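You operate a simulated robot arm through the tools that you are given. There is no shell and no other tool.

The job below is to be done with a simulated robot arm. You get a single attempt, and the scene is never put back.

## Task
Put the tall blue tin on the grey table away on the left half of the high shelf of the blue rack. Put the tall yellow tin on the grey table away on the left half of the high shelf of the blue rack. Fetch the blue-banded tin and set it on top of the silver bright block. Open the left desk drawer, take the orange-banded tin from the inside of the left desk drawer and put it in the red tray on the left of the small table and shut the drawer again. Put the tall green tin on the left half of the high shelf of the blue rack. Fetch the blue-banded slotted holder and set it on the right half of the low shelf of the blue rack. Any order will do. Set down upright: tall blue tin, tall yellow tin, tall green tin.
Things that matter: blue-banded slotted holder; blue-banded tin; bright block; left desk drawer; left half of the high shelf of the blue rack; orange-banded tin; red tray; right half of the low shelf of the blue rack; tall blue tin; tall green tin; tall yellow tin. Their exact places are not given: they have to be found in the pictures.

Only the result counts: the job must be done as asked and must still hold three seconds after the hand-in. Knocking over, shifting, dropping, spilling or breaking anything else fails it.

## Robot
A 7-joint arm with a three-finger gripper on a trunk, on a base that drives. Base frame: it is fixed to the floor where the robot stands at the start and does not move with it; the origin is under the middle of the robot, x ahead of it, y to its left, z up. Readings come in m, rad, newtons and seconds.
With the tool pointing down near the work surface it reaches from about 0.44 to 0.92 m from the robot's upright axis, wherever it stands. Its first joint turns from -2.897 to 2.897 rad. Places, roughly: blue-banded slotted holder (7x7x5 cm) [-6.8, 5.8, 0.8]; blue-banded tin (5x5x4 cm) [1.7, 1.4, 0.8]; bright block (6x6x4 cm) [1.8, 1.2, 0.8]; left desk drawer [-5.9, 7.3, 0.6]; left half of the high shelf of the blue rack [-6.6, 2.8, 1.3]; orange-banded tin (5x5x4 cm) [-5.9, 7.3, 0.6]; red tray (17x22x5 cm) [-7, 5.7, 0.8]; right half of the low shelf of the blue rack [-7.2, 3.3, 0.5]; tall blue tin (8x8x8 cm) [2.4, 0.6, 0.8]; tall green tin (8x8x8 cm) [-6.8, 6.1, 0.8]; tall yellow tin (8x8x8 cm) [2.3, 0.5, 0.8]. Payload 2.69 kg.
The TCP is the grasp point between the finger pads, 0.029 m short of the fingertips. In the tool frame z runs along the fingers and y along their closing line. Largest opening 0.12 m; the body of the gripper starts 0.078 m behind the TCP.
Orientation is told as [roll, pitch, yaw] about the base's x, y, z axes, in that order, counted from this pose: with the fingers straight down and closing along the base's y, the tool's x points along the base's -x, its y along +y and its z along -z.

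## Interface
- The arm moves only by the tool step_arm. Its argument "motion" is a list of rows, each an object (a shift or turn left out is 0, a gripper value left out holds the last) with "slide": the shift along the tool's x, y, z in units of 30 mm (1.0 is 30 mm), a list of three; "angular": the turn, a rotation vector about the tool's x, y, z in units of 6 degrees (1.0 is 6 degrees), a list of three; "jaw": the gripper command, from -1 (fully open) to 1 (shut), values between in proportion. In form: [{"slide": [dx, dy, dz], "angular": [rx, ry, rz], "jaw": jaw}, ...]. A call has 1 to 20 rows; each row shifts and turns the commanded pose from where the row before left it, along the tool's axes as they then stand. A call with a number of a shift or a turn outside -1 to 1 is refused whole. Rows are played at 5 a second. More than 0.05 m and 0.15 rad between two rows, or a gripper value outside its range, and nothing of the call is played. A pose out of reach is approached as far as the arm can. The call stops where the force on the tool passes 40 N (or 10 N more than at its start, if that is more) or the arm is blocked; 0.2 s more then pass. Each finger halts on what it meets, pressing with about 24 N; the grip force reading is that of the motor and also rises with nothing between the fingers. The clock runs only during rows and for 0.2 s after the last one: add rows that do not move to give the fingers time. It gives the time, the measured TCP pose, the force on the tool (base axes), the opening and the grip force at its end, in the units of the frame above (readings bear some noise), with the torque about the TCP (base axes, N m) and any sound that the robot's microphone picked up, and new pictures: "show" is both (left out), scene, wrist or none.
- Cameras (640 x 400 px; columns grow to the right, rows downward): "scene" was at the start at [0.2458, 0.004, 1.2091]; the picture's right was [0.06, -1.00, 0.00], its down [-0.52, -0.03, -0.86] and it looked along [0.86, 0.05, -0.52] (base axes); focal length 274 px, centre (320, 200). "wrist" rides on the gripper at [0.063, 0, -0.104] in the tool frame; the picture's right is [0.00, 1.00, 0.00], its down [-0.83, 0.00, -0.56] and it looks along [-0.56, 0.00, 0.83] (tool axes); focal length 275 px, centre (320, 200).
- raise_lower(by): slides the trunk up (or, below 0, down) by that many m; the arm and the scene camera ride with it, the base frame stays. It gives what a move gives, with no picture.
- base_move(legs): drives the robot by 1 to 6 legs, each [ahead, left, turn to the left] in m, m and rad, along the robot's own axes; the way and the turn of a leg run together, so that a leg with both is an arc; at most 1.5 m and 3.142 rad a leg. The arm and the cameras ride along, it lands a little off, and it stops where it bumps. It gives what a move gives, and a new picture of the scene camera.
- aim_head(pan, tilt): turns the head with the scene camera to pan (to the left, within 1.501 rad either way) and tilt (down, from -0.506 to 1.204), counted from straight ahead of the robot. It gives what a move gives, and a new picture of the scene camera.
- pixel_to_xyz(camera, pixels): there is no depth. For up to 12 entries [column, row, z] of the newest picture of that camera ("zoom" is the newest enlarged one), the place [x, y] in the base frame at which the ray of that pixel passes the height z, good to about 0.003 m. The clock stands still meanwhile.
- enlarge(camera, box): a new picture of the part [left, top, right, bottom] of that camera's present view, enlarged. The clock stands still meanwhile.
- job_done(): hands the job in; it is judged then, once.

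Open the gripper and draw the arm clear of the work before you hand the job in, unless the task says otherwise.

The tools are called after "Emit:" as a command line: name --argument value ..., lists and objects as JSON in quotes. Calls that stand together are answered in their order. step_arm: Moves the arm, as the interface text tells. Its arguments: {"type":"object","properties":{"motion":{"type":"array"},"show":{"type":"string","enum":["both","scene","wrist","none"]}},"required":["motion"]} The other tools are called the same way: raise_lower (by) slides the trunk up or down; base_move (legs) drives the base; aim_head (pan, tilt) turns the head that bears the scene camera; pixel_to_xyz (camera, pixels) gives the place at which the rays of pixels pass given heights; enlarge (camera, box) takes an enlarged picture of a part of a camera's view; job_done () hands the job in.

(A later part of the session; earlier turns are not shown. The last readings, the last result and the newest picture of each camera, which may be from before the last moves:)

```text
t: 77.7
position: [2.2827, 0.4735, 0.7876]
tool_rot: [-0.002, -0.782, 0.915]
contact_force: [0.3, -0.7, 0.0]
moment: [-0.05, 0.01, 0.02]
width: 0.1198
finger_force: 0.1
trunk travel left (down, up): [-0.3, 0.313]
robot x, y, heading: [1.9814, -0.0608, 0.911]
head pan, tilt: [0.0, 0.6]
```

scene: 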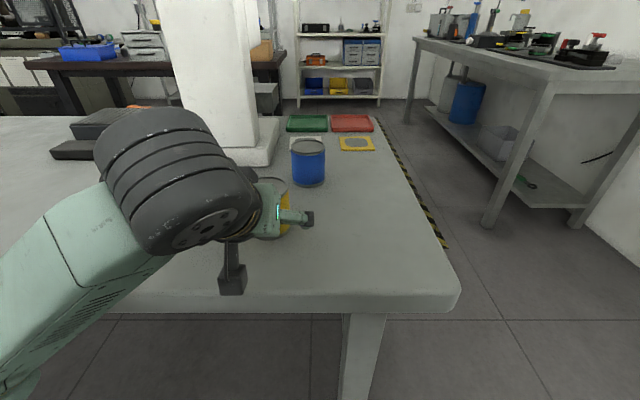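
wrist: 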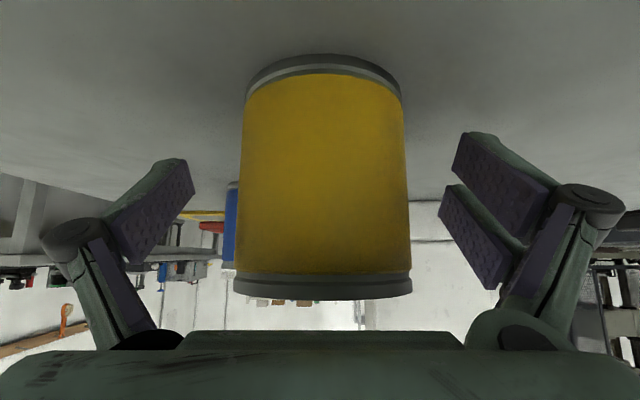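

The tin is centred between the fingers (columns 237–411). I close.

Emit:
step_arm --motion '[{"jaw": 1}, {"jaw": 1}, {"jaw": 1}, {"jaw": 1}, {"jaw": 1}, {"jaw": 1}, {"jaw": 1}, {"jaw": 1}]' --show "wrist"

```text
t: 79.5
position: [2.2829, 0.4727, 0.7877]
tool_rot: [-0.001, -0.784, 0.914]
contact_force: [-1.9, 0.9, 1.4]
moment: [0.13, 0.22, 0.03]
width: 0.0689
finger_force: 23.8
trunk travel left (down, up): [-0.3, 0.313]
robot x, y, heading: [1.9778, -0.0563, 0.916]
head pan, tilt: [0.0, 0.6]
```

wrist: 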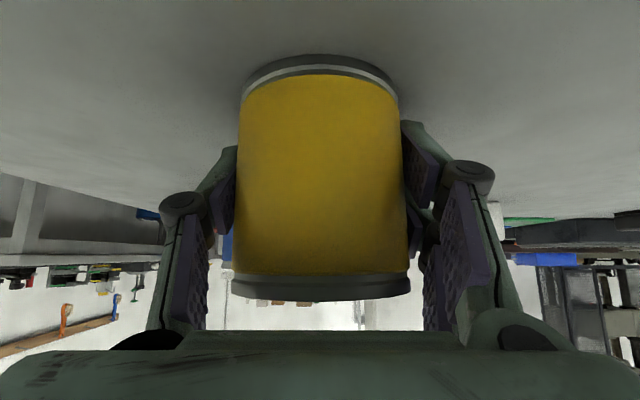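

Gripped at 0.069 m. I raise the trunk 0.3 m, back away from the table, then turn to face the far side of the room.

Emit:
raise_lower --by 0.3

Emit:
base_move --legs '[[-0.6, 0, 0], [0, 0, 2.2]]'

```text
t: 82.5
position: [2.2826, 0.4732, 1.0872]
tool_rot: [-0.002, -0.784, 0.917]
contact_force: [-0.7, -0.6, -2.8]
moment: [-0.02, -0.02, -0.01]
width: 0.0689
finger_force: 23.8
trunk travel left (down, up): [-0.6, 0.013]
robot x, y, heading: [1.9787, -0.0585, 0.919]
head pan, tilt: [0.0, 0.6]
```

```text
t: 91.1
position: [1.0087, -0.5521, 1.0878]
tool_rot: [-0.002, -0.784, 3.046]
contact_force: [0.1, -0.5, -4.0]
moment: [0.01, -0.03, -0.03]
width: 0.069
finger_force: 24.1
trunk travel left (down, up): [-0.6, 0.013]
robot x, y, heading: [1.6185, -0.5286, 3.043]
head pan, tilt: [0.0, 0.6]
```

scene: 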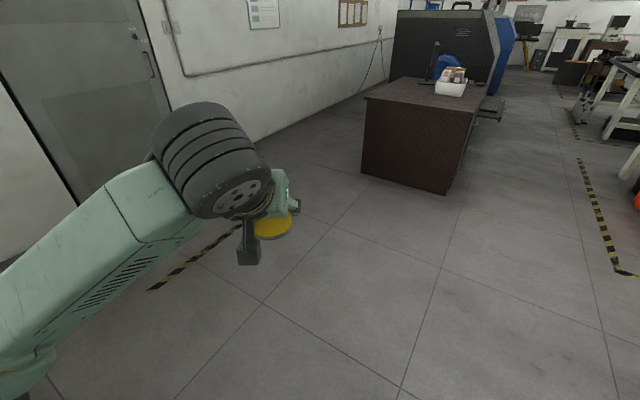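

A brown bench stands ahead at (420,130) with an aisle to its right. I look right to see the way.

Emit:
pixel_to_xyz --camera "scene" --pixels '[[362, 174, 0], [446, 194, 0], [465, 155, 0], [476, 120, 0], [614, 268, 0], [580, 160, 0], [630, 178, 0]]'

Emit:
aim_head --pan -0.45 --tilt 0.3

```text
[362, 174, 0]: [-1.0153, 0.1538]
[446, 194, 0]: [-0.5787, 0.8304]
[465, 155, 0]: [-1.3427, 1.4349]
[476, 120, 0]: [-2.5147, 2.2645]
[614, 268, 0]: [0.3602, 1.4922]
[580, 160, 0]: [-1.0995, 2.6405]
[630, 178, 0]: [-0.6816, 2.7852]
```

```text
t: 92.0
position: [1.0086, -0.553, 1.0873]
tool_rot: [-0.002, -0.783, 3.047]
contact_force: [-0.6, -0.7, -3.5]
moment: [0.01, 0.0, 0.01]
width: 0.0687
finger_force: 23.6
trunk travel left (down, up): [-0.6, 0.013]
robot x, y, heading: [1.6193, -0.5267, 3.048]
head pan, tilt: [-0.45, 0.3]
```

scene: 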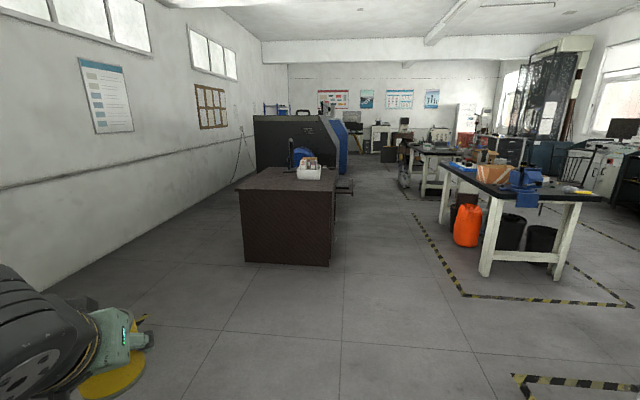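

The aisle runs along direction (-0.79,0.61) between the brown desk and the benches. I zoom into it for obstacles.

Emit:
enlarge --camera "scene" --box '[320, 90, 500, 210]'

Emit:
pixel_to_xyz --camera "scene" --pixels '[[332, 266, 0], [335, 205, 0], [355, 175, 0], [405, 188, 0], [425, 197, 0], [485, 277, 0], [445, 222, 0], [415, 214, 0]]'

```text
3.33 times, centred on (410, 150) of scene
```

zoom: 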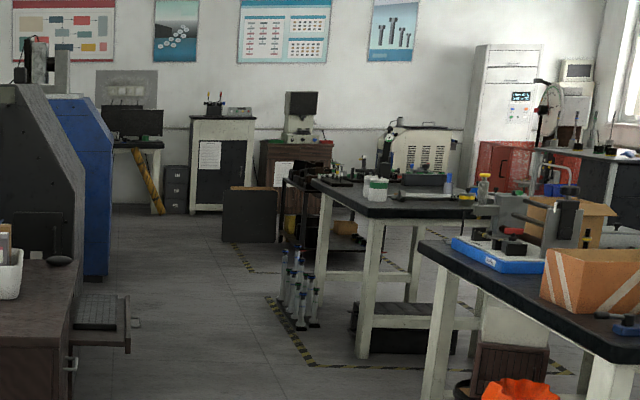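

```text
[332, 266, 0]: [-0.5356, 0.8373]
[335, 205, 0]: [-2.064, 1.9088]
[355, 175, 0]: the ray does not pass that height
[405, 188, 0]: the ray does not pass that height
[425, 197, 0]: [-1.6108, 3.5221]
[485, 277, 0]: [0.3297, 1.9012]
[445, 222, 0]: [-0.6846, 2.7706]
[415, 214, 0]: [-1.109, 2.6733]
```

The aisle is clear apart from a tray sticking out of the machine and a tube cluster near the second bench. I turn to the aisle direction, shift to its middle, and drive 3 m, keeping the head forward-left.

Emit:
base_move --legs '[[0, 0, -0.568], [0, -0.42, 0], [1.5, 0, 0], [1.5, 0, 0]]'

Emit:
aim_head --pan 0.0 --tilt 0.3

```text
t: 111.7
position: [-0.941, 2.1457, 1.0879]
tool_rot: [-0.002, -0.784, 2.408]
contact_force: [-0.7, 0.9, -2.6]
moment: [0.02, -0.03, 0.01]
width: 0.0687
finger_force: 24.1
trunk travel left (down, up): [-0.6, 0.013]
robot x, y, heading: [-0.4335, 1.8022, 2.407]
head pan, tilt: [-0.45, 0.3]
```

scene: 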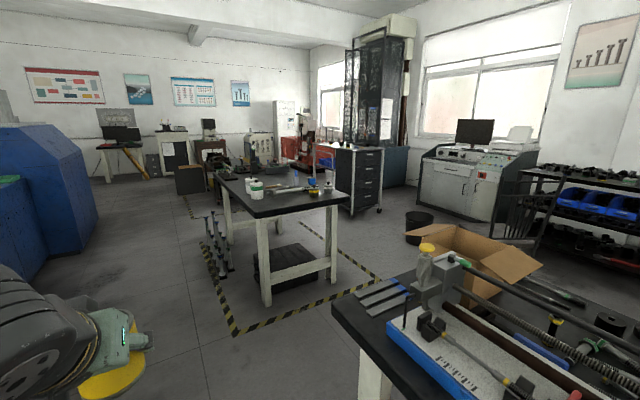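

```text
t: 112.6
position: [-0.9413, 2.1458, 1.0873]
tool_rot: [-0.001, -0.783, 2.408]
contact_force: [0.1, 0.2, -3.3]
moment: [0.01, 0.0, 0.0]
width: 0.0686
finger_force: 23.9
trunk travel left (down, up): [-0.6, 0.013]
robot x, y, heading: [-0.4312, 1.8029, 2.407]
head pan, tilt: [0.0, 0.3]
```

scene: 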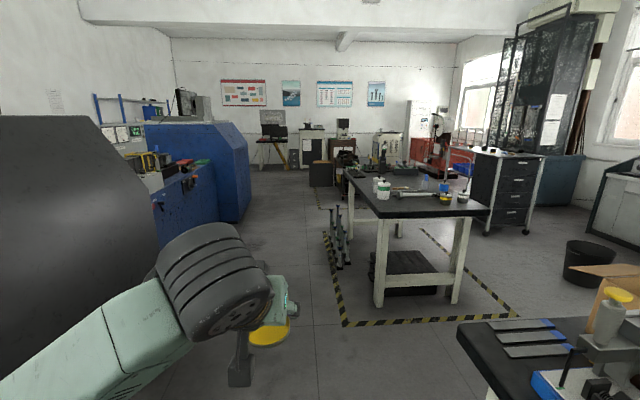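

I'm at aisle position with the second bench's tape at (345,325). I check its place and the left machine's edge.

Emit:
pixel_to_xyz --camera "scene" --pixels '[[345, 325, 0], [325, 237, 0], [380, 305, 0], [342, 265, 0], [340, 240, 0.3], [218, 222, 0], [251, 200, 0], [310, 187, 0], [330, 187, 0], [245, 195, 0]]'

```text
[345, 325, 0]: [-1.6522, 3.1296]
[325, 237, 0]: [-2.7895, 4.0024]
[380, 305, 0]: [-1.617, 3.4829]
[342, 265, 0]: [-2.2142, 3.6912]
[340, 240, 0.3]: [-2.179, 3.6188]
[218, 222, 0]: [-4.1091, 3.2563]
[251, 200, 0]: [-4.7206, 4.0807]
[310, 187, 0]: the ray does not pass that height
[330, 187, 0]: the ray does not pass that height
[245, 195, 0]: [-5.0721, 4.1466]
```

The lane is clear at n≈1. I correct the heading (+0.073), shift left 0.2 and drive on 3 m.

Emit:
base_move --legs '[[0, 0, 0.073], [0, 0.2, 0], [1.5, 0, 0], [1.5, 0, 0]]'

Emit:
aim_head --pan 0.5 --tilt 0.25

```text
t: 129.2
position: [-3.4259, 3.7868, 1.0884]
tool_rot: [-0.003, -0.784, 2.485]
contact_force: [0.5, 0.5, -3.5]
moment: [0.01, -0.01, -0.02]
width: 0.0683
finger_force: 23.9
trunk travel left (down, up): [-0.6, 0.013]
robot x, y, heading: [-2.8932, 3.485, 2.487]
head pan, tilt: [0.0, 0.3]
```

scene: 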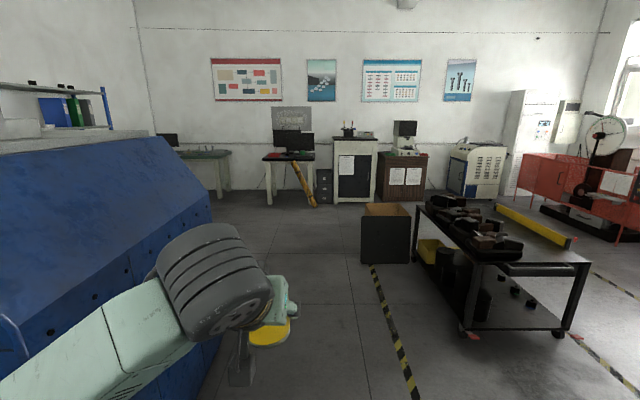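

```text
t: 130.1
position: [-3.4257, 3.7874, 1.087]
tool_rot: [-0.002, -0.782, 2.485]
contact_force: [-1.2, 0.6, -2.9]
moment: [0.01, 0.01, -0.04]
width: 0.0684
finger_force: 23.9
trunk travel left (down, up): [-0.6, 0.013]
robot x, y, heading: [-2.8923, 3.485, 2.486]
head pan, tilt: [0.499, 0.25]
```

scene: 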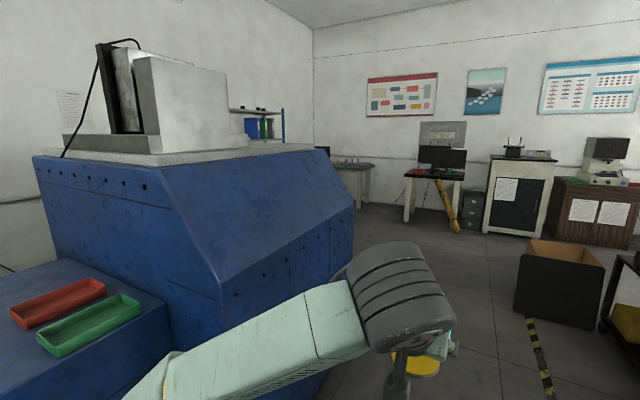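

The blue machine is close on the left; ahead on the right is a black box at (555,285). I compute the clearances.

Emit:
pixel_to_xyz --camera "scene" --pixels '[[515, 313, 0], [597, 330, 0], [353, 240, 0], [220, 290, 1.0], [355, 205, 0.9], [330, 288, 0], [545, 380, 0], [530, 322, 0]]'

```text
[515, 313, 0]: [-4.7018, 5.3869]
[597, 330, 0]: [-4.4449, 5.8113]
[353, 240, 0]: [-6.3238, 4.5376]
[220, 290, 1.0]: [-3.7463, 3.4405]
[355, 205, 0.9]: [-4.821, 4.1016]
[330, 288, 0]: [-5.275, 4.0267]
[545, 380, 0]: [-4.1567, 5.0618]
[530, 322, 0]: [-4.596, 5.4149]
```

Box corner sits at lateral n≈1.36, machine face about n≈0.25; I shift 0.1 left and go 1.4 m forward, then look again.

Emit:
base_move --legs '[[1.4, 0.1, 0]]'

Emit:
aim_head --pan 0.9 --tilt 0.3

```text
t: 137.1
position: [-4.6154, 4.5498, 1.0874]
tool_rot: [-0.001, -0.782, 2.502]
contact_force: [0.2, 0.6, -3.1]
moment: [0.0, -0.01, -0.04]
width: 0.0682
finger_force: 24.1
trunk travel left (down, up): [-0.6, 0.013]
robot x, y, heading: [-4.0775, 4.2529, 2.503]
head pan, tilt: [0.499, 0.25]
```

scene: 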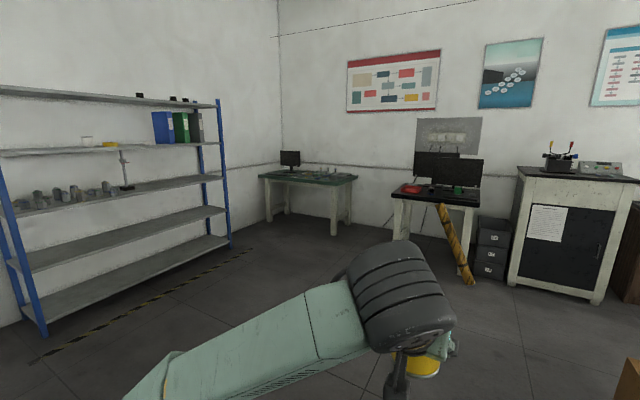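

```text
t: 138.0
position: [-4.6164, 4.549, 1.0869]
tool_rot: [-0.002, -0.784, 2.502]
contact_force: [-0.7, -0.2, -3.0]
moment: [0.01, 0.0, 0.0]
width: 0.0686
finger_force: 24.2
trunk travel left (down, up): [-0.6, 0.013]
robot x, y, heading: [-4.0814, 4.2591, 2.502]
head pan, tilt: [0.901, 0.3]
```

scene: 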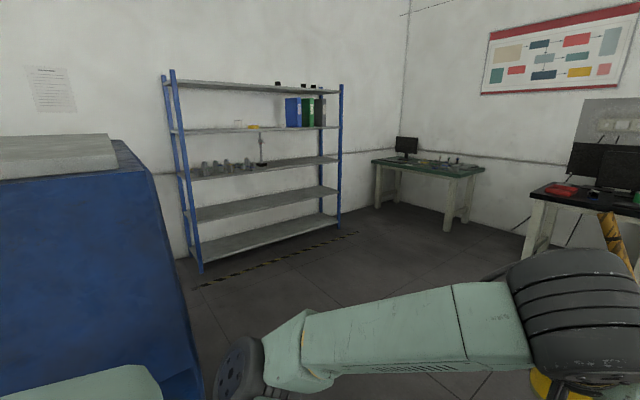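

The blue rack is visible with five shelves: the high one (z≈1.3) carries binders at right, the low one (z≈0.5) is empty. I enlarge and locate the posts.

Emit:
enlarge --camera "scene" --box '[150, 60, 360, 190]'

Emit:
pixel_to_xyz --camera "scene" --pixels '[[200, 273, 0], [339, 228, 0], [192, 258, 0], [200, 395, 0], [126, 142, 1.0], [150, 170, 1.0], [358, 234, 0], [195, 287, 0]]'

```text
3.05 times, centred on (255, 125) of scene
```

zoom: 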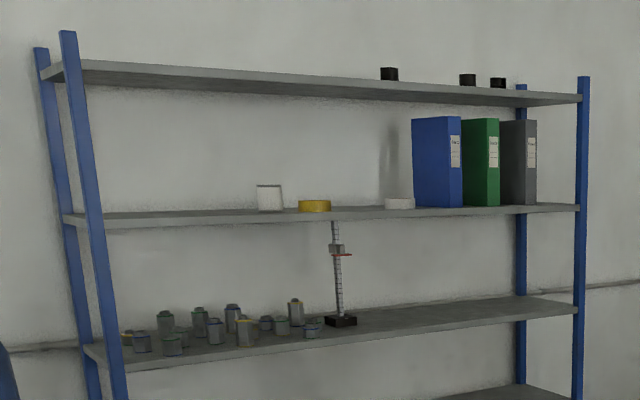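

```text
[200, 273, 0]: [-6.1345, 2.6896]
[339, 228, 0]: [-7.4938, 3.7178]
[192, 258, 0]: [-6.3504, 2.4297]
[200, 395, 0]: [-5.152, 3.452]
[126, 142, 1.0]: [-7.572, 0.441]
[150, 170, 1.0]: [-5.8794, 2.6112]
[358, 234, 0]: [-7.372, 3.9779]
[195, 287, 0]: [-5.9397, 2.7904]
```

The rack's front plane runs from (-6.13,2.69) to (-7.49,3.72). I drive forward, turn left to face it, and approach to about 1 m.

Emit:
base_move --legs '[[1.3, 0.0, -0.02], [0, 0, 1.56], [1.2, 0, 0]]'

Emit:
aim_head --pan 0.0 --tilt 0.1

```text
t: 154.1
position: [-6.1622, 3.5604, 1.0879]
tool_rot: [0.0, -0.783, -2.234]
contact_force: [0.1, -0.6, -3.3]
moment: [0.04, -0.04, 0.02]
width: 0.0682
finger_force: 24.2
trunk travel left (down, up): [-0.6, 0.013]
robot x, y, heading: [-5.8546, 4.0948, -2.237]
head pan, tilt: [0.901, 0.3]
```

scene: 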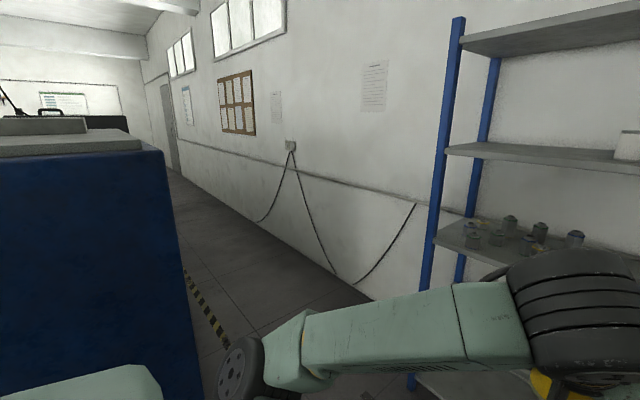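

```text
t: 155.3
position: [-6.1623, 3.5595, 1.088]
tool_rot: [0.0, -0.783, -2.234]
contact_force: [0.1, 0.0, -2.7]
moment: [0.02, 0.0, 0.0]
width: 0.0686
finger_force: 24.1
trunk travel left (down, up): [-0.6, 0.013]
robot x, y, heading: [-5.8552, 4.0905, -2.232]
head pan, tilt: [0.0, 0.099]
```

scene: 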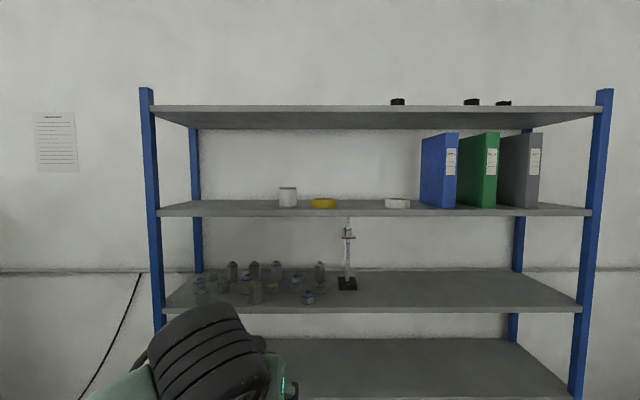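

I see the high shelf head-on: a free stretch from the left post to the white cup at (288,196). I measure shelf edge and object positions.

Emit:
enlarge --camera "scene" --box '[130, 140, 370, 290]'

Emit:
pixel_to_xyz --camera "scene" --pixels '[[156, 212, 1.3], [156, 212, 1.32], [590, 210, 1.3], [590, 210, 1.32], [288, 207, 1.3], [288, 207, 1.32], [323, 207, 1.3], [323, 207, 1.32], [160, 206, 1.3], [200, 201, 1.3]]'

```text
2.67 times, centred on (250, 215) of scene
```

zoom: 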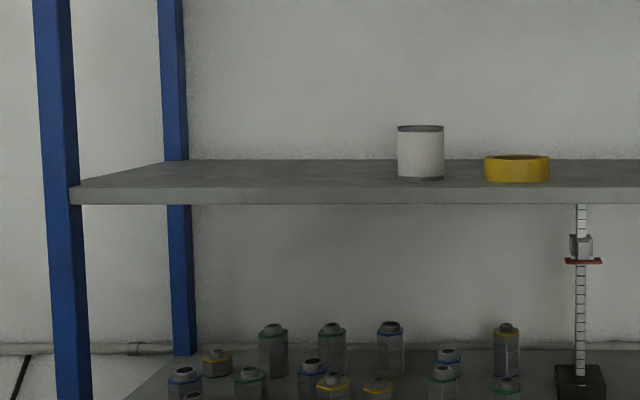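

```text
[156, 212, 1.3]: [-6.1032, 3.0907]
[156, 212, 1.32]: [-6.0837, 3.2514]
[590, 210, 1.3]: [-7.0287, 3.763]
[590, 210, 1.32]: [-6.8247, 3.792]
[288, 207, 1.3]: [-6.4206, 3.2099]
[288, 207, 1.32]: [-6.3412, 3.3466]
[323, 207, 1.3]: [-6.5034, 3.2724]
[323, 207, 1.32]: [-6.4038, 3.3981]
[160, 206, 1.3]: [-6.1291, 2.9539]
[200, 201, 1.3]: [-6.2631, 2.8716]
```

The shelf top edge lies at row ≈211 front and ≈200 back; I query a range of heights to fix the shelf's height against its known front plane.

Emit:
pixel_to_xyz --camera "scene" --pixels '[[320, 210.9, 1.2], [320, 210.9, 1.22], [320, 210.9, 1.24], [320, 200, 1.2], [320, 200, 1.22], [320, 200, 1.24], [175, 310, 0.85], [175, 310, 0.9], [175, 310, 0.95], [575, 392, 0.5], [575, 392, 0.6], [318, 339, 0.5]]'

```text
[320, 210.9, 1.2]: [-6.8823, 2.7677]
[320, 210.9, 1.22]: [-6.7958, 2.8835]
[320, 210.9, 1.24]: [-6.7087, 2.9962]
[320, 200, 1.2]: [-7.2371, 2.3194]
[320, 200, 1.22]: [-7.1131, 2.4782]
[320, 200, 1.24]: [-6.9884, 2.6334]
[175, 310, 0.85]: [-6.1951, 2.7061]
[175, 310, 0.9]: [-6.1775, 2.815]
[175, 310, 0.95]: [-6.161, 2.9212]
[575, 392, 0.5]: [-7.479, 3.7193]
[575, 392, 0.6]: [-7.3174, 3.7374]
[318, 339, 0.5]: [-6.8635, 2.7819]
```

Interpolating to the front plane gives the high shelf top at z≈1.255, third shelf ≈0.86, low shelf ≈0.47–0.5. I locate the cup, roll and shelf's left end at z=1.255.

Emit:
pixel_to_xyz --camera "scene" --pixels '[[287.5, 207.9, 1.255], [279, 207, 1.255], [323.8, 208.6, 1.255], [311.5, 207, 1.255], [162, 211, 1.255], [156, 212, 1.255], [192, 200, 1.255], [397, 208.5, 1.255], [586, 210, 1.255]]'

```text
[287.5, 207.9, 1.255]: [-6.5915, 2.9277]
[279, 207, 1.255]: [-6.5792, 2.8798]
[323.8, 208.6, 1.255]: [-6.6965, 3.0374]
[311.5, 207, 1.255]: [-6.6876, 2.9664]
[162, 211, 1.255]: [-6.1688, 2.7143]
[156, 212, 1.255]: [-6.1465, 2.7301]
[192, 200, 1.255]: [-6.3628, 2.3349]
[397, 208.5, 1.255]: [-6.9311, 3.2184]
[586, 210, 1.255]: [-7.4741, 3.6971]
```

The free stretch on the left half runs from u≈6.55 to 6.95 along the shelf. First I raise the tin to z≈1.34 here, well in front of the rack.

Emit:
step_arm --motion '[{"slide": [-0.7, 0, -0.7]}, {"slide": [-0.7, 0, -0.7]}, {"slide": [-0.7, 0, -0.7]}, {"slide": [-0.7, 0, -0.7]}, {"slide": [-0.7, 0, -0.7]}, {"slide": [-0.7, 0, -0.7]}, {"slide": [-0.7, 0, -0.7]}, {"slide": [-0.7, 0, -0.7]}, {"slide": [-0.35, 0, -0.35]}, {}]'

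```text
t: 157.5
position: [-6.1558, 3.5493, 1.3314]
tool_rot: [-0.071, -0.771, -2.195]
contact_force: [-0.2, 0.2, -2.6]
moment: [-0.04, -0.02, 0.05]
width: 0.0684
finger_force: 24.2
trunk travel left (down, up): [-0.6, 0.013]
robot x, y, heading: [-5.8555, 4.0875, -2.236]
head pan, tilt: [0.0, 0.099]
```

scene: 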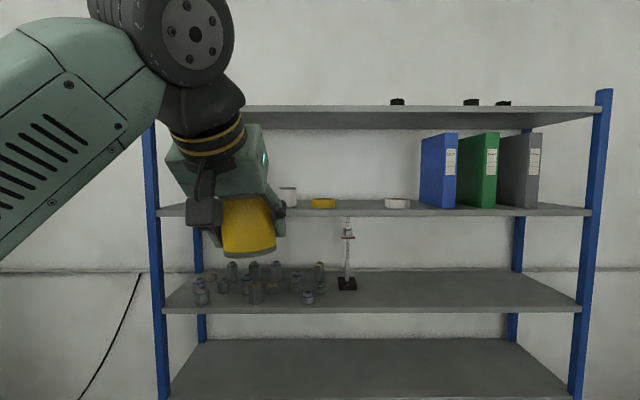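
wrist: 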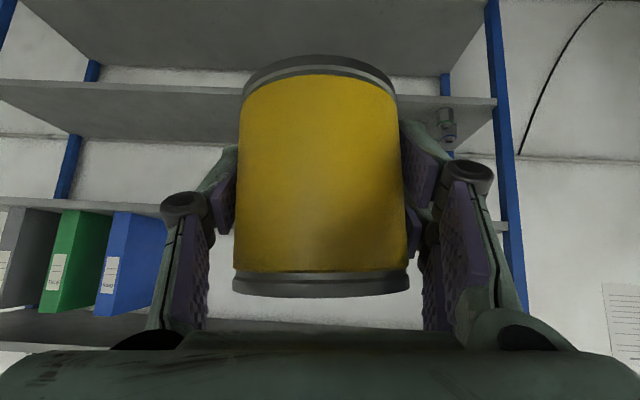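

TCP is at 1.331 with a slight orientation error (-0.07 roll). I wait a moment to see whether it settles.

Emit:
step_arm --motion '[{}, {}, {}]' --show "none"

```text
t: 158.3
position: [-6.1586, 3.5508, 1.3319]
tool_rot: [-0.063, -0.772, -2.201]
contact_force: [-1.2, -0.1, -2.8]
moment: [0.01, -0.04, -0.02]
width: 0.0684
finger_force: 24.6
trunk travel left (down, up): [-0.6, 0.013]
robot x, y, heading: [-5.8558, 4.0868, -2.235]
head pan, tilt: [0.0, 0.099]
```

It settles only slowly; I'll continue and correct later. I drive left 0.3 and ahead 0.5 so the tin ends just in front of the rack above shelf level.

Emit:
base_move --legs '[[0, 0.3, 0], [0.5, 0, 0]]'

Emit:
step_arm --motion '[{}, {}]'

```text
t: 163.8
position: [-6.2346, 2.9811, 1.3339]
tool_rot: [-0.05, -0.775, -2.229]
contact_force: [0.4, -0.2, -2.3]
moment: [-0.04, -0.01, 0.01]
width: 0.0685
finger_force: 23.7
trunk travel left (down, up): [-0.6, 0.013]
robot x, y, heading: [-5.9206, 3.5137, -2.236]
head pan, tilt: [0.0, 0.099]
```

scene: 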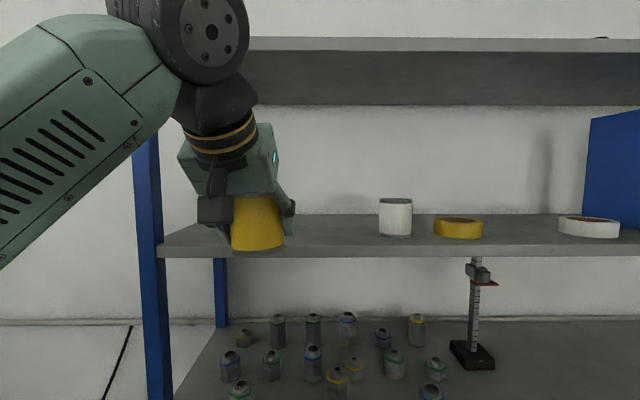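

```text
t: 164.4
position: [-6.2341, 2.9805, 1.3324]
tool_rot: [-0.055, -0.773, -2.231]
contact_force: [-0.2, 0.1, -3.6]
moment: [0.03, 0.04, 0.02]
width: 0.0681
finger_force: 24.7
trunk travel left (down, up): [-0.6, 0.013]
robot x, y, heading: [-5.9252, 3.5133, -2.239]
head pan, tilt: [0.0, 0.099]
```

scene: 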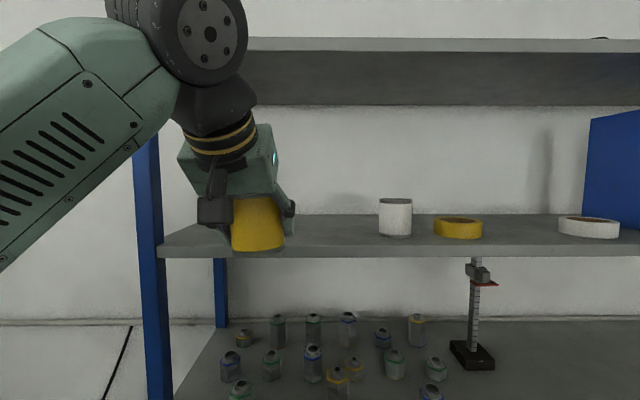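
wrist: 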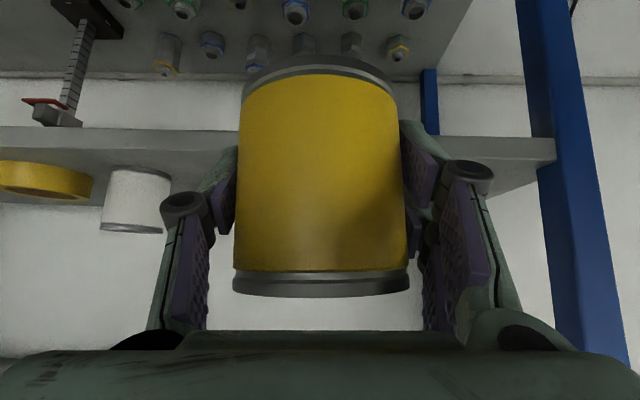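

TCP is at u 6.75, n −1.48. I move left 0.11 m and ahead 0.15 m, then check the tilt again.

Emit:
step_arm --motion '[{"slide": [0, 0.9, 0]}, {"slide": [0, 0.9, 0]}, {"slide": [0, 0.9, 0]}, {"slide": [0, 0.9, 0]}, {"slide": [-0.7, 0, 0.7]}, {"slide": [-0.7, 0, 0.7]}, {"slide": [-0.7, 0, 0.7]}, {"slide": [-0.7, 0, 0.7]}, {"slide": [-0.7, 0, 0.7]}, {}, {}]'

```text
t: 166.8
position: [-6.2477, 2.7982, 1.3297]
tool_rot: [-0.049, -0.774, -2.23]
contact_force: [-0.3, 0.3, -3.1]
moment: [0.0, 0.0, 0.0]
width: 0.0683
finger_force: 23.9
trunk travel left (down, up): [-0.6, 0.013]
robot x, y, heading: [-5.9198, 3.5172, -2.239]
head pan, tilt: [0.0, 0.099]
```

scene: 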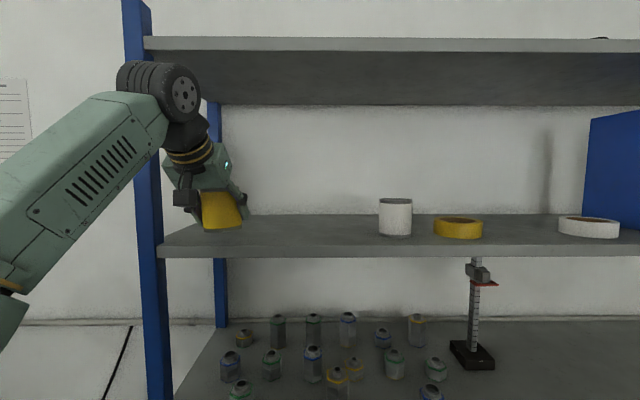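
wrist: 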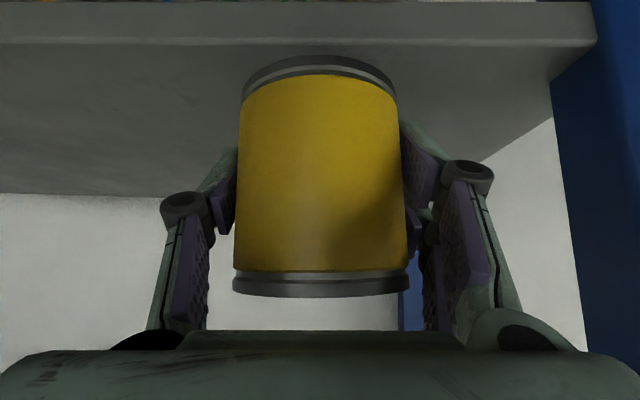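

TCP is at u 6.647, n −1.628, but tilted about 0.05 rad about the tool's x. I rotate that back and check.

Emit:
step_arm --motion '[{"angular": [-0.45, 0, 0]}, {"angular": [0, -0.1, 0]}, {}, {}]'

```text
t: 167.8
position: [-6.2465, 2.7973, 1.3301]
tool_rot: [-0.003, -0.786, -2.231]
contact_force: [0.1, -0.5, -2.3]
moment: [-0.04, 0.03, 0.01]
width: 0.0683
finger_force: 24.1
trunk travel left (down, up): [-0.6, 0.013]
robot x, y, heading: [-5.9206, 3.5154, -2.238]
head pan, tilt: [0.0, 0.099]
```

scene: 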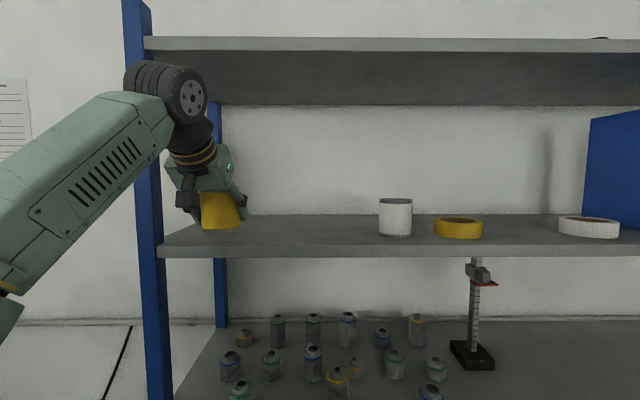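
wrist: 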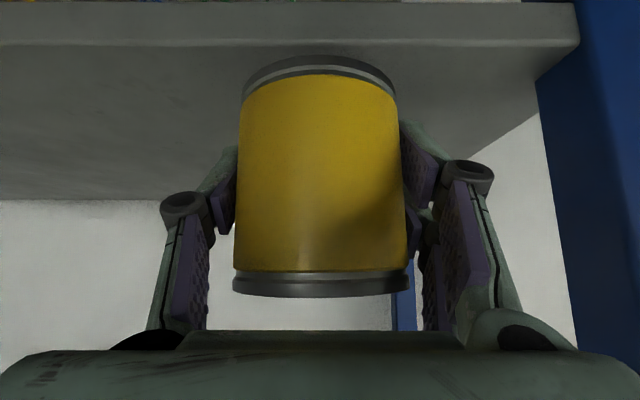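

Orientation is right now. I advance 0.105 m over the shelf, still 3 cm above it.

Emit:
step_arm --motion '[{"slide": [-0.62, 0, 0.62]}, {"slide": [-0.62, 0, 0.62]}, {"slide": [-0.62, 0, 0.62]}, {"slide": [-0.62, 0, 0.62]}, {}, {}]'

```text
t: 169.2
position: [-6.3133, 2.7173, 1.3255]
tool_rot: [-0.002, -0.786, -2.228]
contact_force: [-0.6, -0.1, -3.1]
moment: [0.01, 0.03, 0.0]
width: 0.0683
finger_force: 23.8
out of reach, approached as far as the arm can: row 4
trunk travel left (down, up): [-0.6, 0.013]
robot x, y, heading: [-5.9228, 3.5128, -2.236]
head pan, tilt: [0.0, 0.099]
```

scene: 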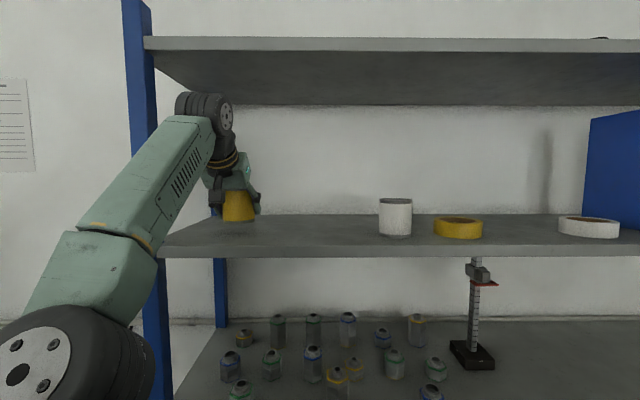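
wrist: 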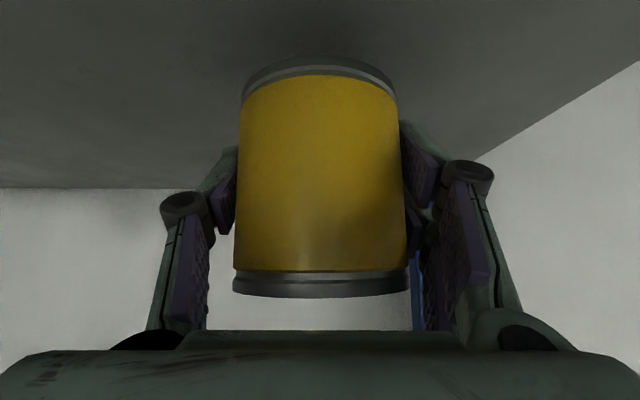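

The tin is over the shelf at u 6.65, n −1.73. I lower the trunk by 2 cm and read the force.

Emit:
raise_lower --by -0.02

Emit:
step_arm --motion '[{}]'

```text
t: 169.8
position: [-6.3123, 2.7173, 1.3066]
tool_rot: [-0.001, -0.788, -2.227]
contact_force: [0.3, 0.3, -2.2]
moment: [0.0, -0.01, 0.02]
width: 0.0684
finger_force: 24.1
trunk travel left (down, up): [-0.58, 0.033]
robot x, y, heading: [-5.9211, 3.5139, -2.236]
head pan, tilt: [0.0, 0.099]
```

```text
t: 170.2
position: [-6.3118, 2.7169, 1.3057]
tool_rot: [-0.001, -0.787, -2.229]
contact_force: [-0.3, 0.1, -2.8]
moment: [0.0, -0.02, 0.02]
width: 0.0682
finger_force: 23.8
trunk travel left (down, up): [-0.58, 0.033]
robot x, y, heading: [-5.9201, 3.5134, -2.239]
head pan, tilt: [0.0, 0.099]
```

scene: 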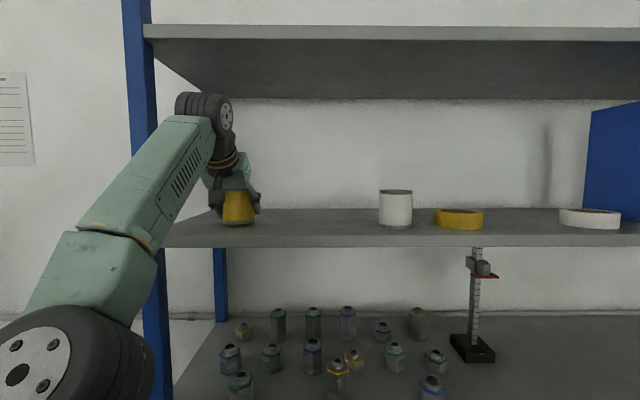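
wrist: 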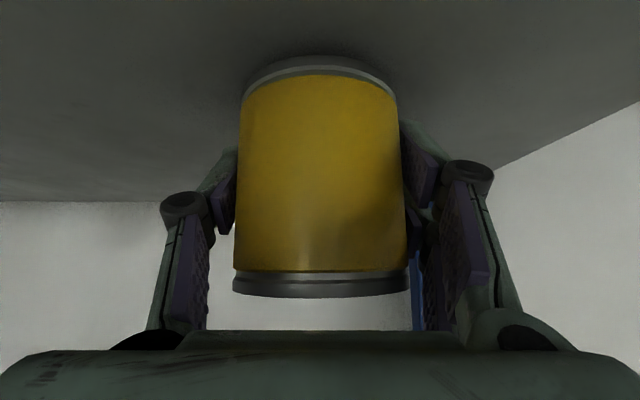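

No contact yet (force −2.8 N is the tin's weight). I lower in 4 mm trunk steps.

Emit:
raise_lower --by -0.005

Emit:
raise_lower --by -0.003

```text
t: 170.8
position: [-6.3128, 2.7167, 1.3002]
tool_rot: [-0.003, -0.787, -2.228]
contact_force: [-0.1, 0.1, -2.2]
moment: [-0.01, 0.03, 0.03]
width: 0.0683
finger_force: 23.7
trunk travel left (down, up): [-0.575, 0.038]
robot x, y, heading: [-5.919, 3.5104, -2.239]
head pan, tilt: [0.0, 0.099]
```

```text
t: 171.3
position: [-6.3134, 2.7175, 1.2992]
tool_rot: [-0.002, -0.791, -2.23]
contact_force: [-0.1, -2.6, 4.8]
moment: [-0.21, -0.2, -0.05]
width: 0.0686
finger_force: 24.7
trunk travel left (down, up): [-0.572, 0.041]
robot x, y, heading: [-5.9234, 3.5139, -2.239]
head pan, tilt: [0.0, 0.099]
```

Contact: force turned to +4.8 N at z 1.299, so the tin stands on the shelf. I open the fingers to about 9 cm.

Emit:
step_arm --motion '[{"jaw": 0.0}, {"jaw": -0.25}, {"jaw": -0.5}, {"jaw": -0.5}, {"jaw": -0.5}]'

```text
t: 172.5
position: [-6.3136, 2.7196, 1.2979]
tool_rot: [-0.002, -0.787, -2.227]
contact_force: [-0.6, 0.5, 1.0]
moment: [0.0, 0.0, 0.0]
width: 0.0898
finger_force: 0.0
trunk travel left (down, up): [-0.572, 0.041]
robot x, y, heading: [-5.9214, 3.514, -2.237]
head pan, tilt: [0.0, 0.099]
```

scene: 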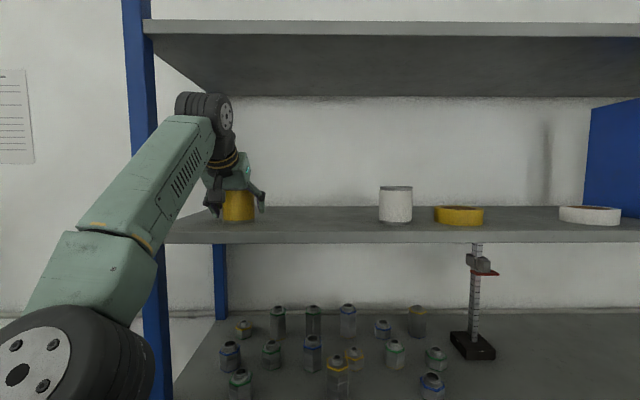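
wrist: 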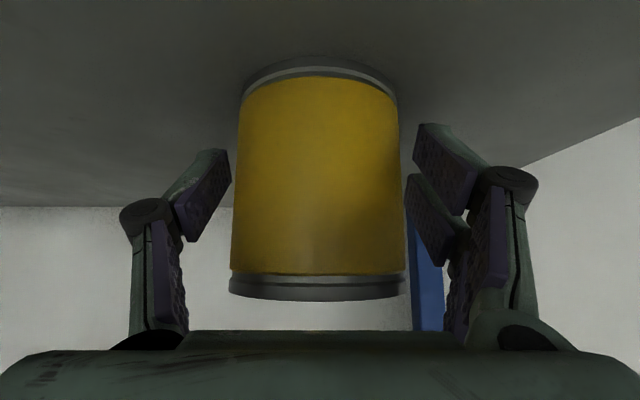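

Tin stands free. I withdraw horizontally 0.3 m.

Emit:
step_arm --motion '[{"slide": [0.5, 0, -0.5]}, {"slide": [0.7, 0, -0.7]}, {"slide": [0.7, 0, -0.7]}, {"slide": [0.7, 0, -0.7]}, {"slide": [0.7, 0, -0.7]}, {"slide": [0.7, 0, -0.7]}, {"slide": [0.7, 0, -0.7]}, {"slide": [0.7, 0, -0.7]}, {"slide": [0.7, 0, -0.7]}, {"slide": [0.7, 0, -0.7]}, {}]'

```text
t: 174.9
position: [-6.1364, 2.9424, 1.2933]
tool_rot: [-0.027, -0.784, -2.216]
contact_force: [0.2, -0.4, 0.4]
moment: [-0.02, 0.03, -0.02]
width: 0.0902
finger_force: 0.0
trunk travel left (down, up): [-0.572, 0.041]
robot x, y, heading: [-5.9215, 3.5144, -2.237]
head pan, tilt: [0.0, 0.099]
```

scene: 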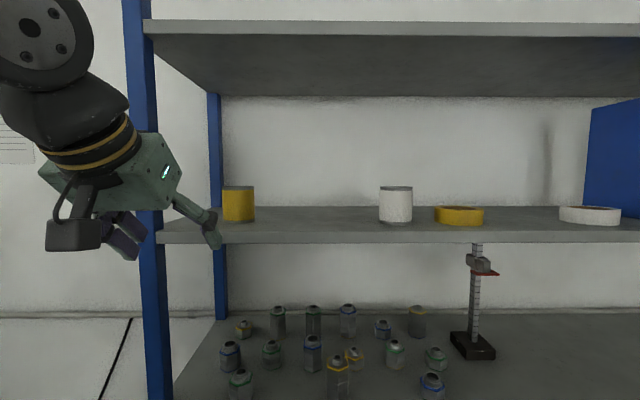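
wrist: 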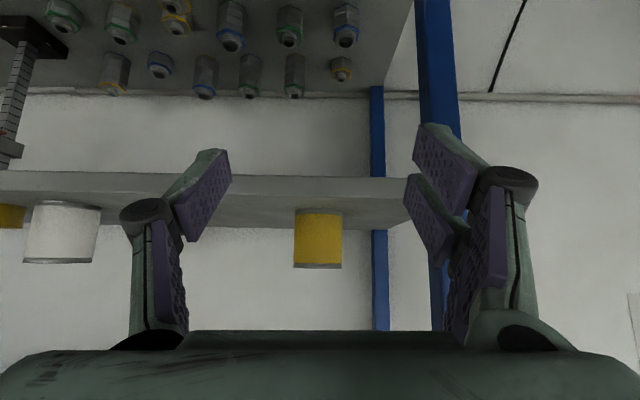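

The yellow tin stands upright at (238,203). I back away from the rack and turn toward the small table area.

Emit:
base_move --legs '[[-0.9, 0, 0], [0, 0, -1.2]]'

Emit:
aim_head --pan -0.5 --tilt 0.35

```text
t: 182.6
position: [-5.9885, 4.1835, 1.2939]
tool_rot: [-0.026, -0.787, 2.9]
contact_force: [-0.8, 0.0, -0.2]
moment: [-0.01, -0.03, 0.0]
width: 0.09
finger_force: 0.1
trunk travel left (down, up): [-0.572, 0.041]
robot x, y, heading: [-5.3793, 4.2106, 2.869]
head pan, tilt: [0.0, 0.099]
```

scene: 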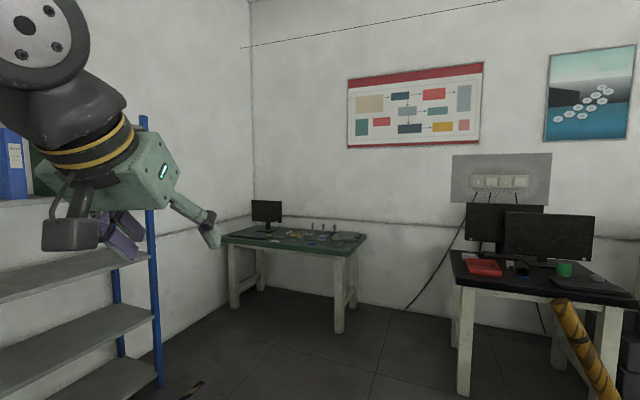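

```text
t: 183.5
position: [-5.9881, 4.1841, 1.2928]
tool_rot: [-0.032, -0.785, 2.903]
contact_force: [-0.1, -0.2, -0.7]
moment: [0.01, 0.01, 0.01]
width: 0.0899
finger_force: 0.1
trunk travel left (down, up): [-0.572, 0.041]
robot x, y, heading: [-5.3795, 4.211, 2.874]
head pan, tilt: [-0.499, 0.351]
```

scene: 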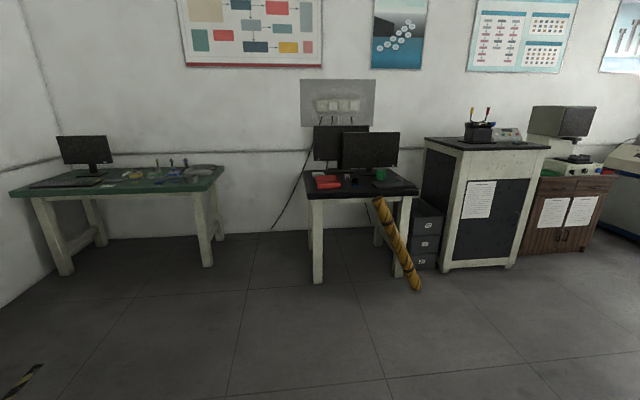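

The small table at (360,185) has the red tray (328,182), green tin (380,174) and a dark holder (348,178). I enlarge it and look further right for the desk.

Emit:
enlarge --camera "scene" --box '[290, 110, 450, 300]'

Emit:
pixel_to_xyz --camera "scene" --pixels '[[318, 283, 0], [417, 290, 0], [403, 272, 0], [306, 198, 0.75], [416, 191, 0.75], [380, 181, 0.76], [348, 184, 0.76], [443, 271, 0], [568, 250, 0], [523, 255, 0], [600, 232, 0]]'

Emit:
aim_head --pan -1.2 --tilt 0.35

```text
2.11 times, centred on (370, 205) of scene
```

zoom: 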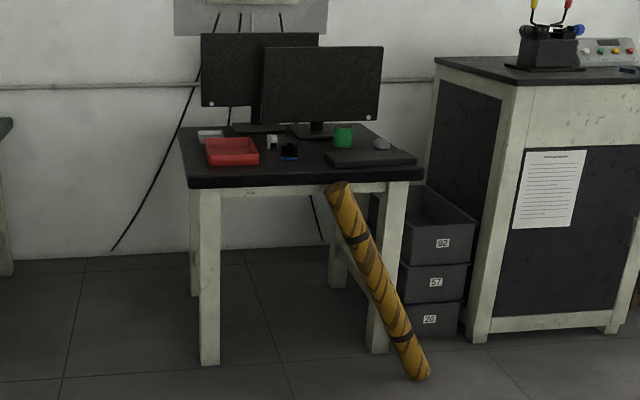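

```text
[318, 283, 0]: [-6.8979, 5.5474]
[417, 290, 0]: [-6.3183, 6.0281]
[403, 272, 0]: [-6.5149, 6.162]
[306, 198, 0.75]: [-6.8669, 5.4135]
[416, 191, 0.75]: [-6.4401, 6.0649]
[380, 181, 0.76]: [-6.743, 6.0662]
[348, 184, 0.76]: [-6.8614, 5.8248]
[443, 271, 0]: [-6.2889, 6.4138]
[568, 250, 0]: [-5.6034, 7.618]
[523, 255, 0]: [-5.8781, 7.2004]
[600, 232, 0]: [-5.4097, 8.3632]
```

```text
t: 184.6
position: [-5.9882, 4.1845, 1.2934]
tool_rot: [-0.03, -0.787, 2.904]
contact_force: [0.9, -0.4, 0.2]
moment: [-0.02, 0.04, 0.03]
width: 0.09
finger_force: 0.0
trunk travel left (down, up): [-0.572, 0.041]
robot x, y, heading: [-5.3784, 4.2098, 2.868]
head pan, tilt: [-1.201, 0.351]
```

scene: 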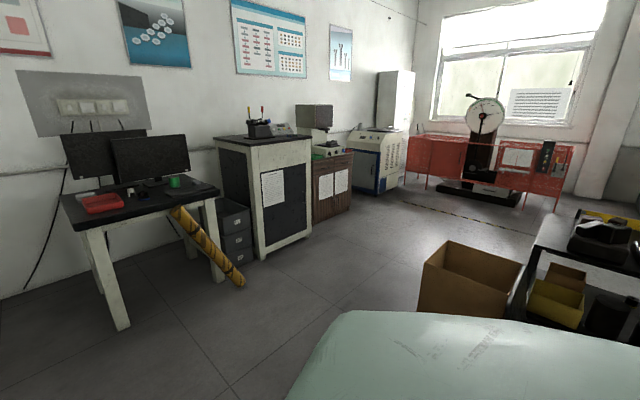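

The brown desk at (330,180) beyond the tall cabinet should hold the drawers. I enlarge it.

Emit:
enlarge --camera "scene" --box '[210, 90, 420, 270]'

Emit:
pixel_to_xyz --camera "scene" --pixels '[[314, 225, 0], [352, 206, 0], [311, 236, 0], [250, 259, 0], [430, 315, 0], [245, 288, 0], [128, 328, 0], [353, 155, 0.75], [314, 162, 0.75]]'

```text
2.22 times, centred on (315, 180) of scene
```

zoom: 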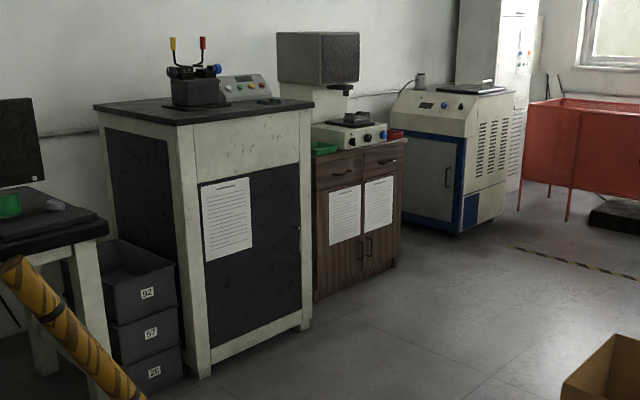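

```text
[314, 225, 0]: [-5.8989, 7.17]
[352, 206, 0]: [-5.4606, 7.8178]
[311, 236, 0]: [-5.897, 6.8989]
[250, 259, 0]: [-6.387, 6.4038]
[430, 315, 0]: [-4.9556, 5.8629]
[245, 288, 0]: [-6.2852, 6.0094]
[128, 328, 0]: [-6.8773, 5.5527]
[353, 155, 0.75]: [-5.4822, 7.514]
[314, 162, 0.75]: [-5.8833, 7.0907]
```

The brown desk has two top drawers (left handle at zoom (344,173)). First I fetch the green tin: I turn and drive to stand before the small table.

Emit:
base_move --legs '[[0, 0, -0.39], [1.2, -0.43, 0]]'

Emit:
aim_head --pan 0.0 --tilt 0.55

```text
t: 192.2
position: [-6.5917, 5.5207, 1.2925]
tool_rot: [-0.03, -0.788, 2.475]
contact_force: [0.6, 0.0, -0.1]
moment: [0.0, 0.0, -0.01]
width: 0.0901
finger_force: 0.0
trunk travel left (down, up): [-0.572, 0.041]
robot x, y, heading: [-6.0244, 5.2919, 2.443]
head pan, tilt: [-1.201, 0.351]
```

scene: 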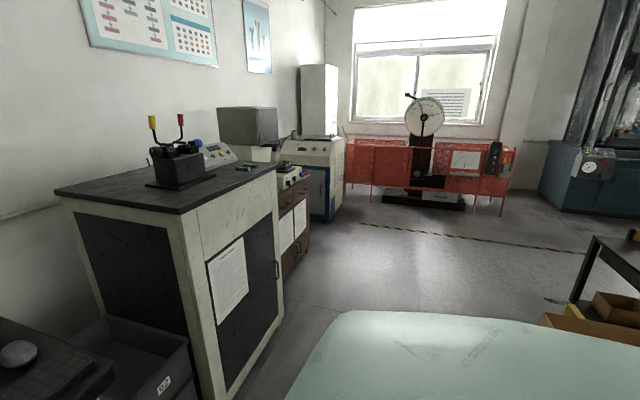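

```text
t: 193.6
position: [-6.5923, 5.5199, 1.2935]
tool_rot: [-0.031, -0.788, 2.474]
contact_force: [-0.2, 1.0, 0.3]
moment: [0.0, 0.01, 0.04]
width: 0.0899
finger_force: 0.1
trunk travel left (down, up): [-0.572, 0.041]
robot x, y, heading: [-6.0291, 5.2899, 2.441]
head pan, tilt: [0.0, 0.55]
```

scene: 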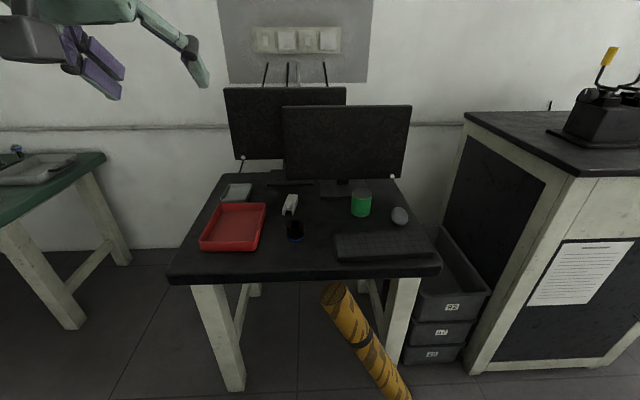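

The table's items are clear: tray (235,227), blue-banded holder (295,230), green tin (361,202), keyboard (385,245). I enlarge and estimate positions.

Emit:
enlarge --camera "scene" --box '[200, 165, 440, 285]'

Emit:
pixel_to_xyz --camera "scene" --pixels '[[361, 215, 0.75], [361, 194, 0.83], [295, 242, 0.75], [295, 225, 0.8], [168, 280, 0.75], [442, 271, 0.75], [230, 395, 0], [402, 365, 0], [410, 395, 0], [333, 290, 0.6], [200, 250, 0.8], [265, 205, 0.8]]'

```text
2.67 times, centred on (320, 225) of scene
```

zoom: 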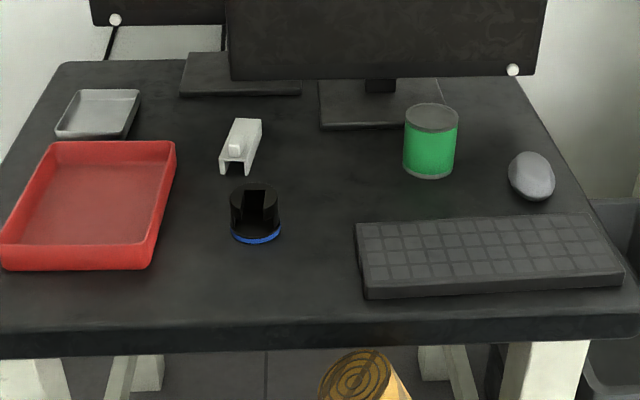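

```text
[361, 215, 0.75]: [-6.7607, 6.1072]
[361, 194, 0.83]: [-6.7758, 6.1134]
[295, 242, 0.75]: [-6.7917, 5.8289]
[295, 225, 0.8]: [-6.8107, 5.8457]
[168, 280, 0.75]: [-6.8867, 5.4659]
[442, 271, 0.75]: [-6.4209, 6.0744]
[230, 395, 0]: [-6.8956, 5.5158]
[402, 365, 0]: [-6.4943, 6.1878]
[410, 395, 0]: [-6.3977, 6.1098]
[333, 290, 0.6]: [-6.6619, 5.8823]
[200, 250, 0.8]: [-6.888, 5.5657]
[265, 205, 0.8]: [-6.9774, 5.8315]
```

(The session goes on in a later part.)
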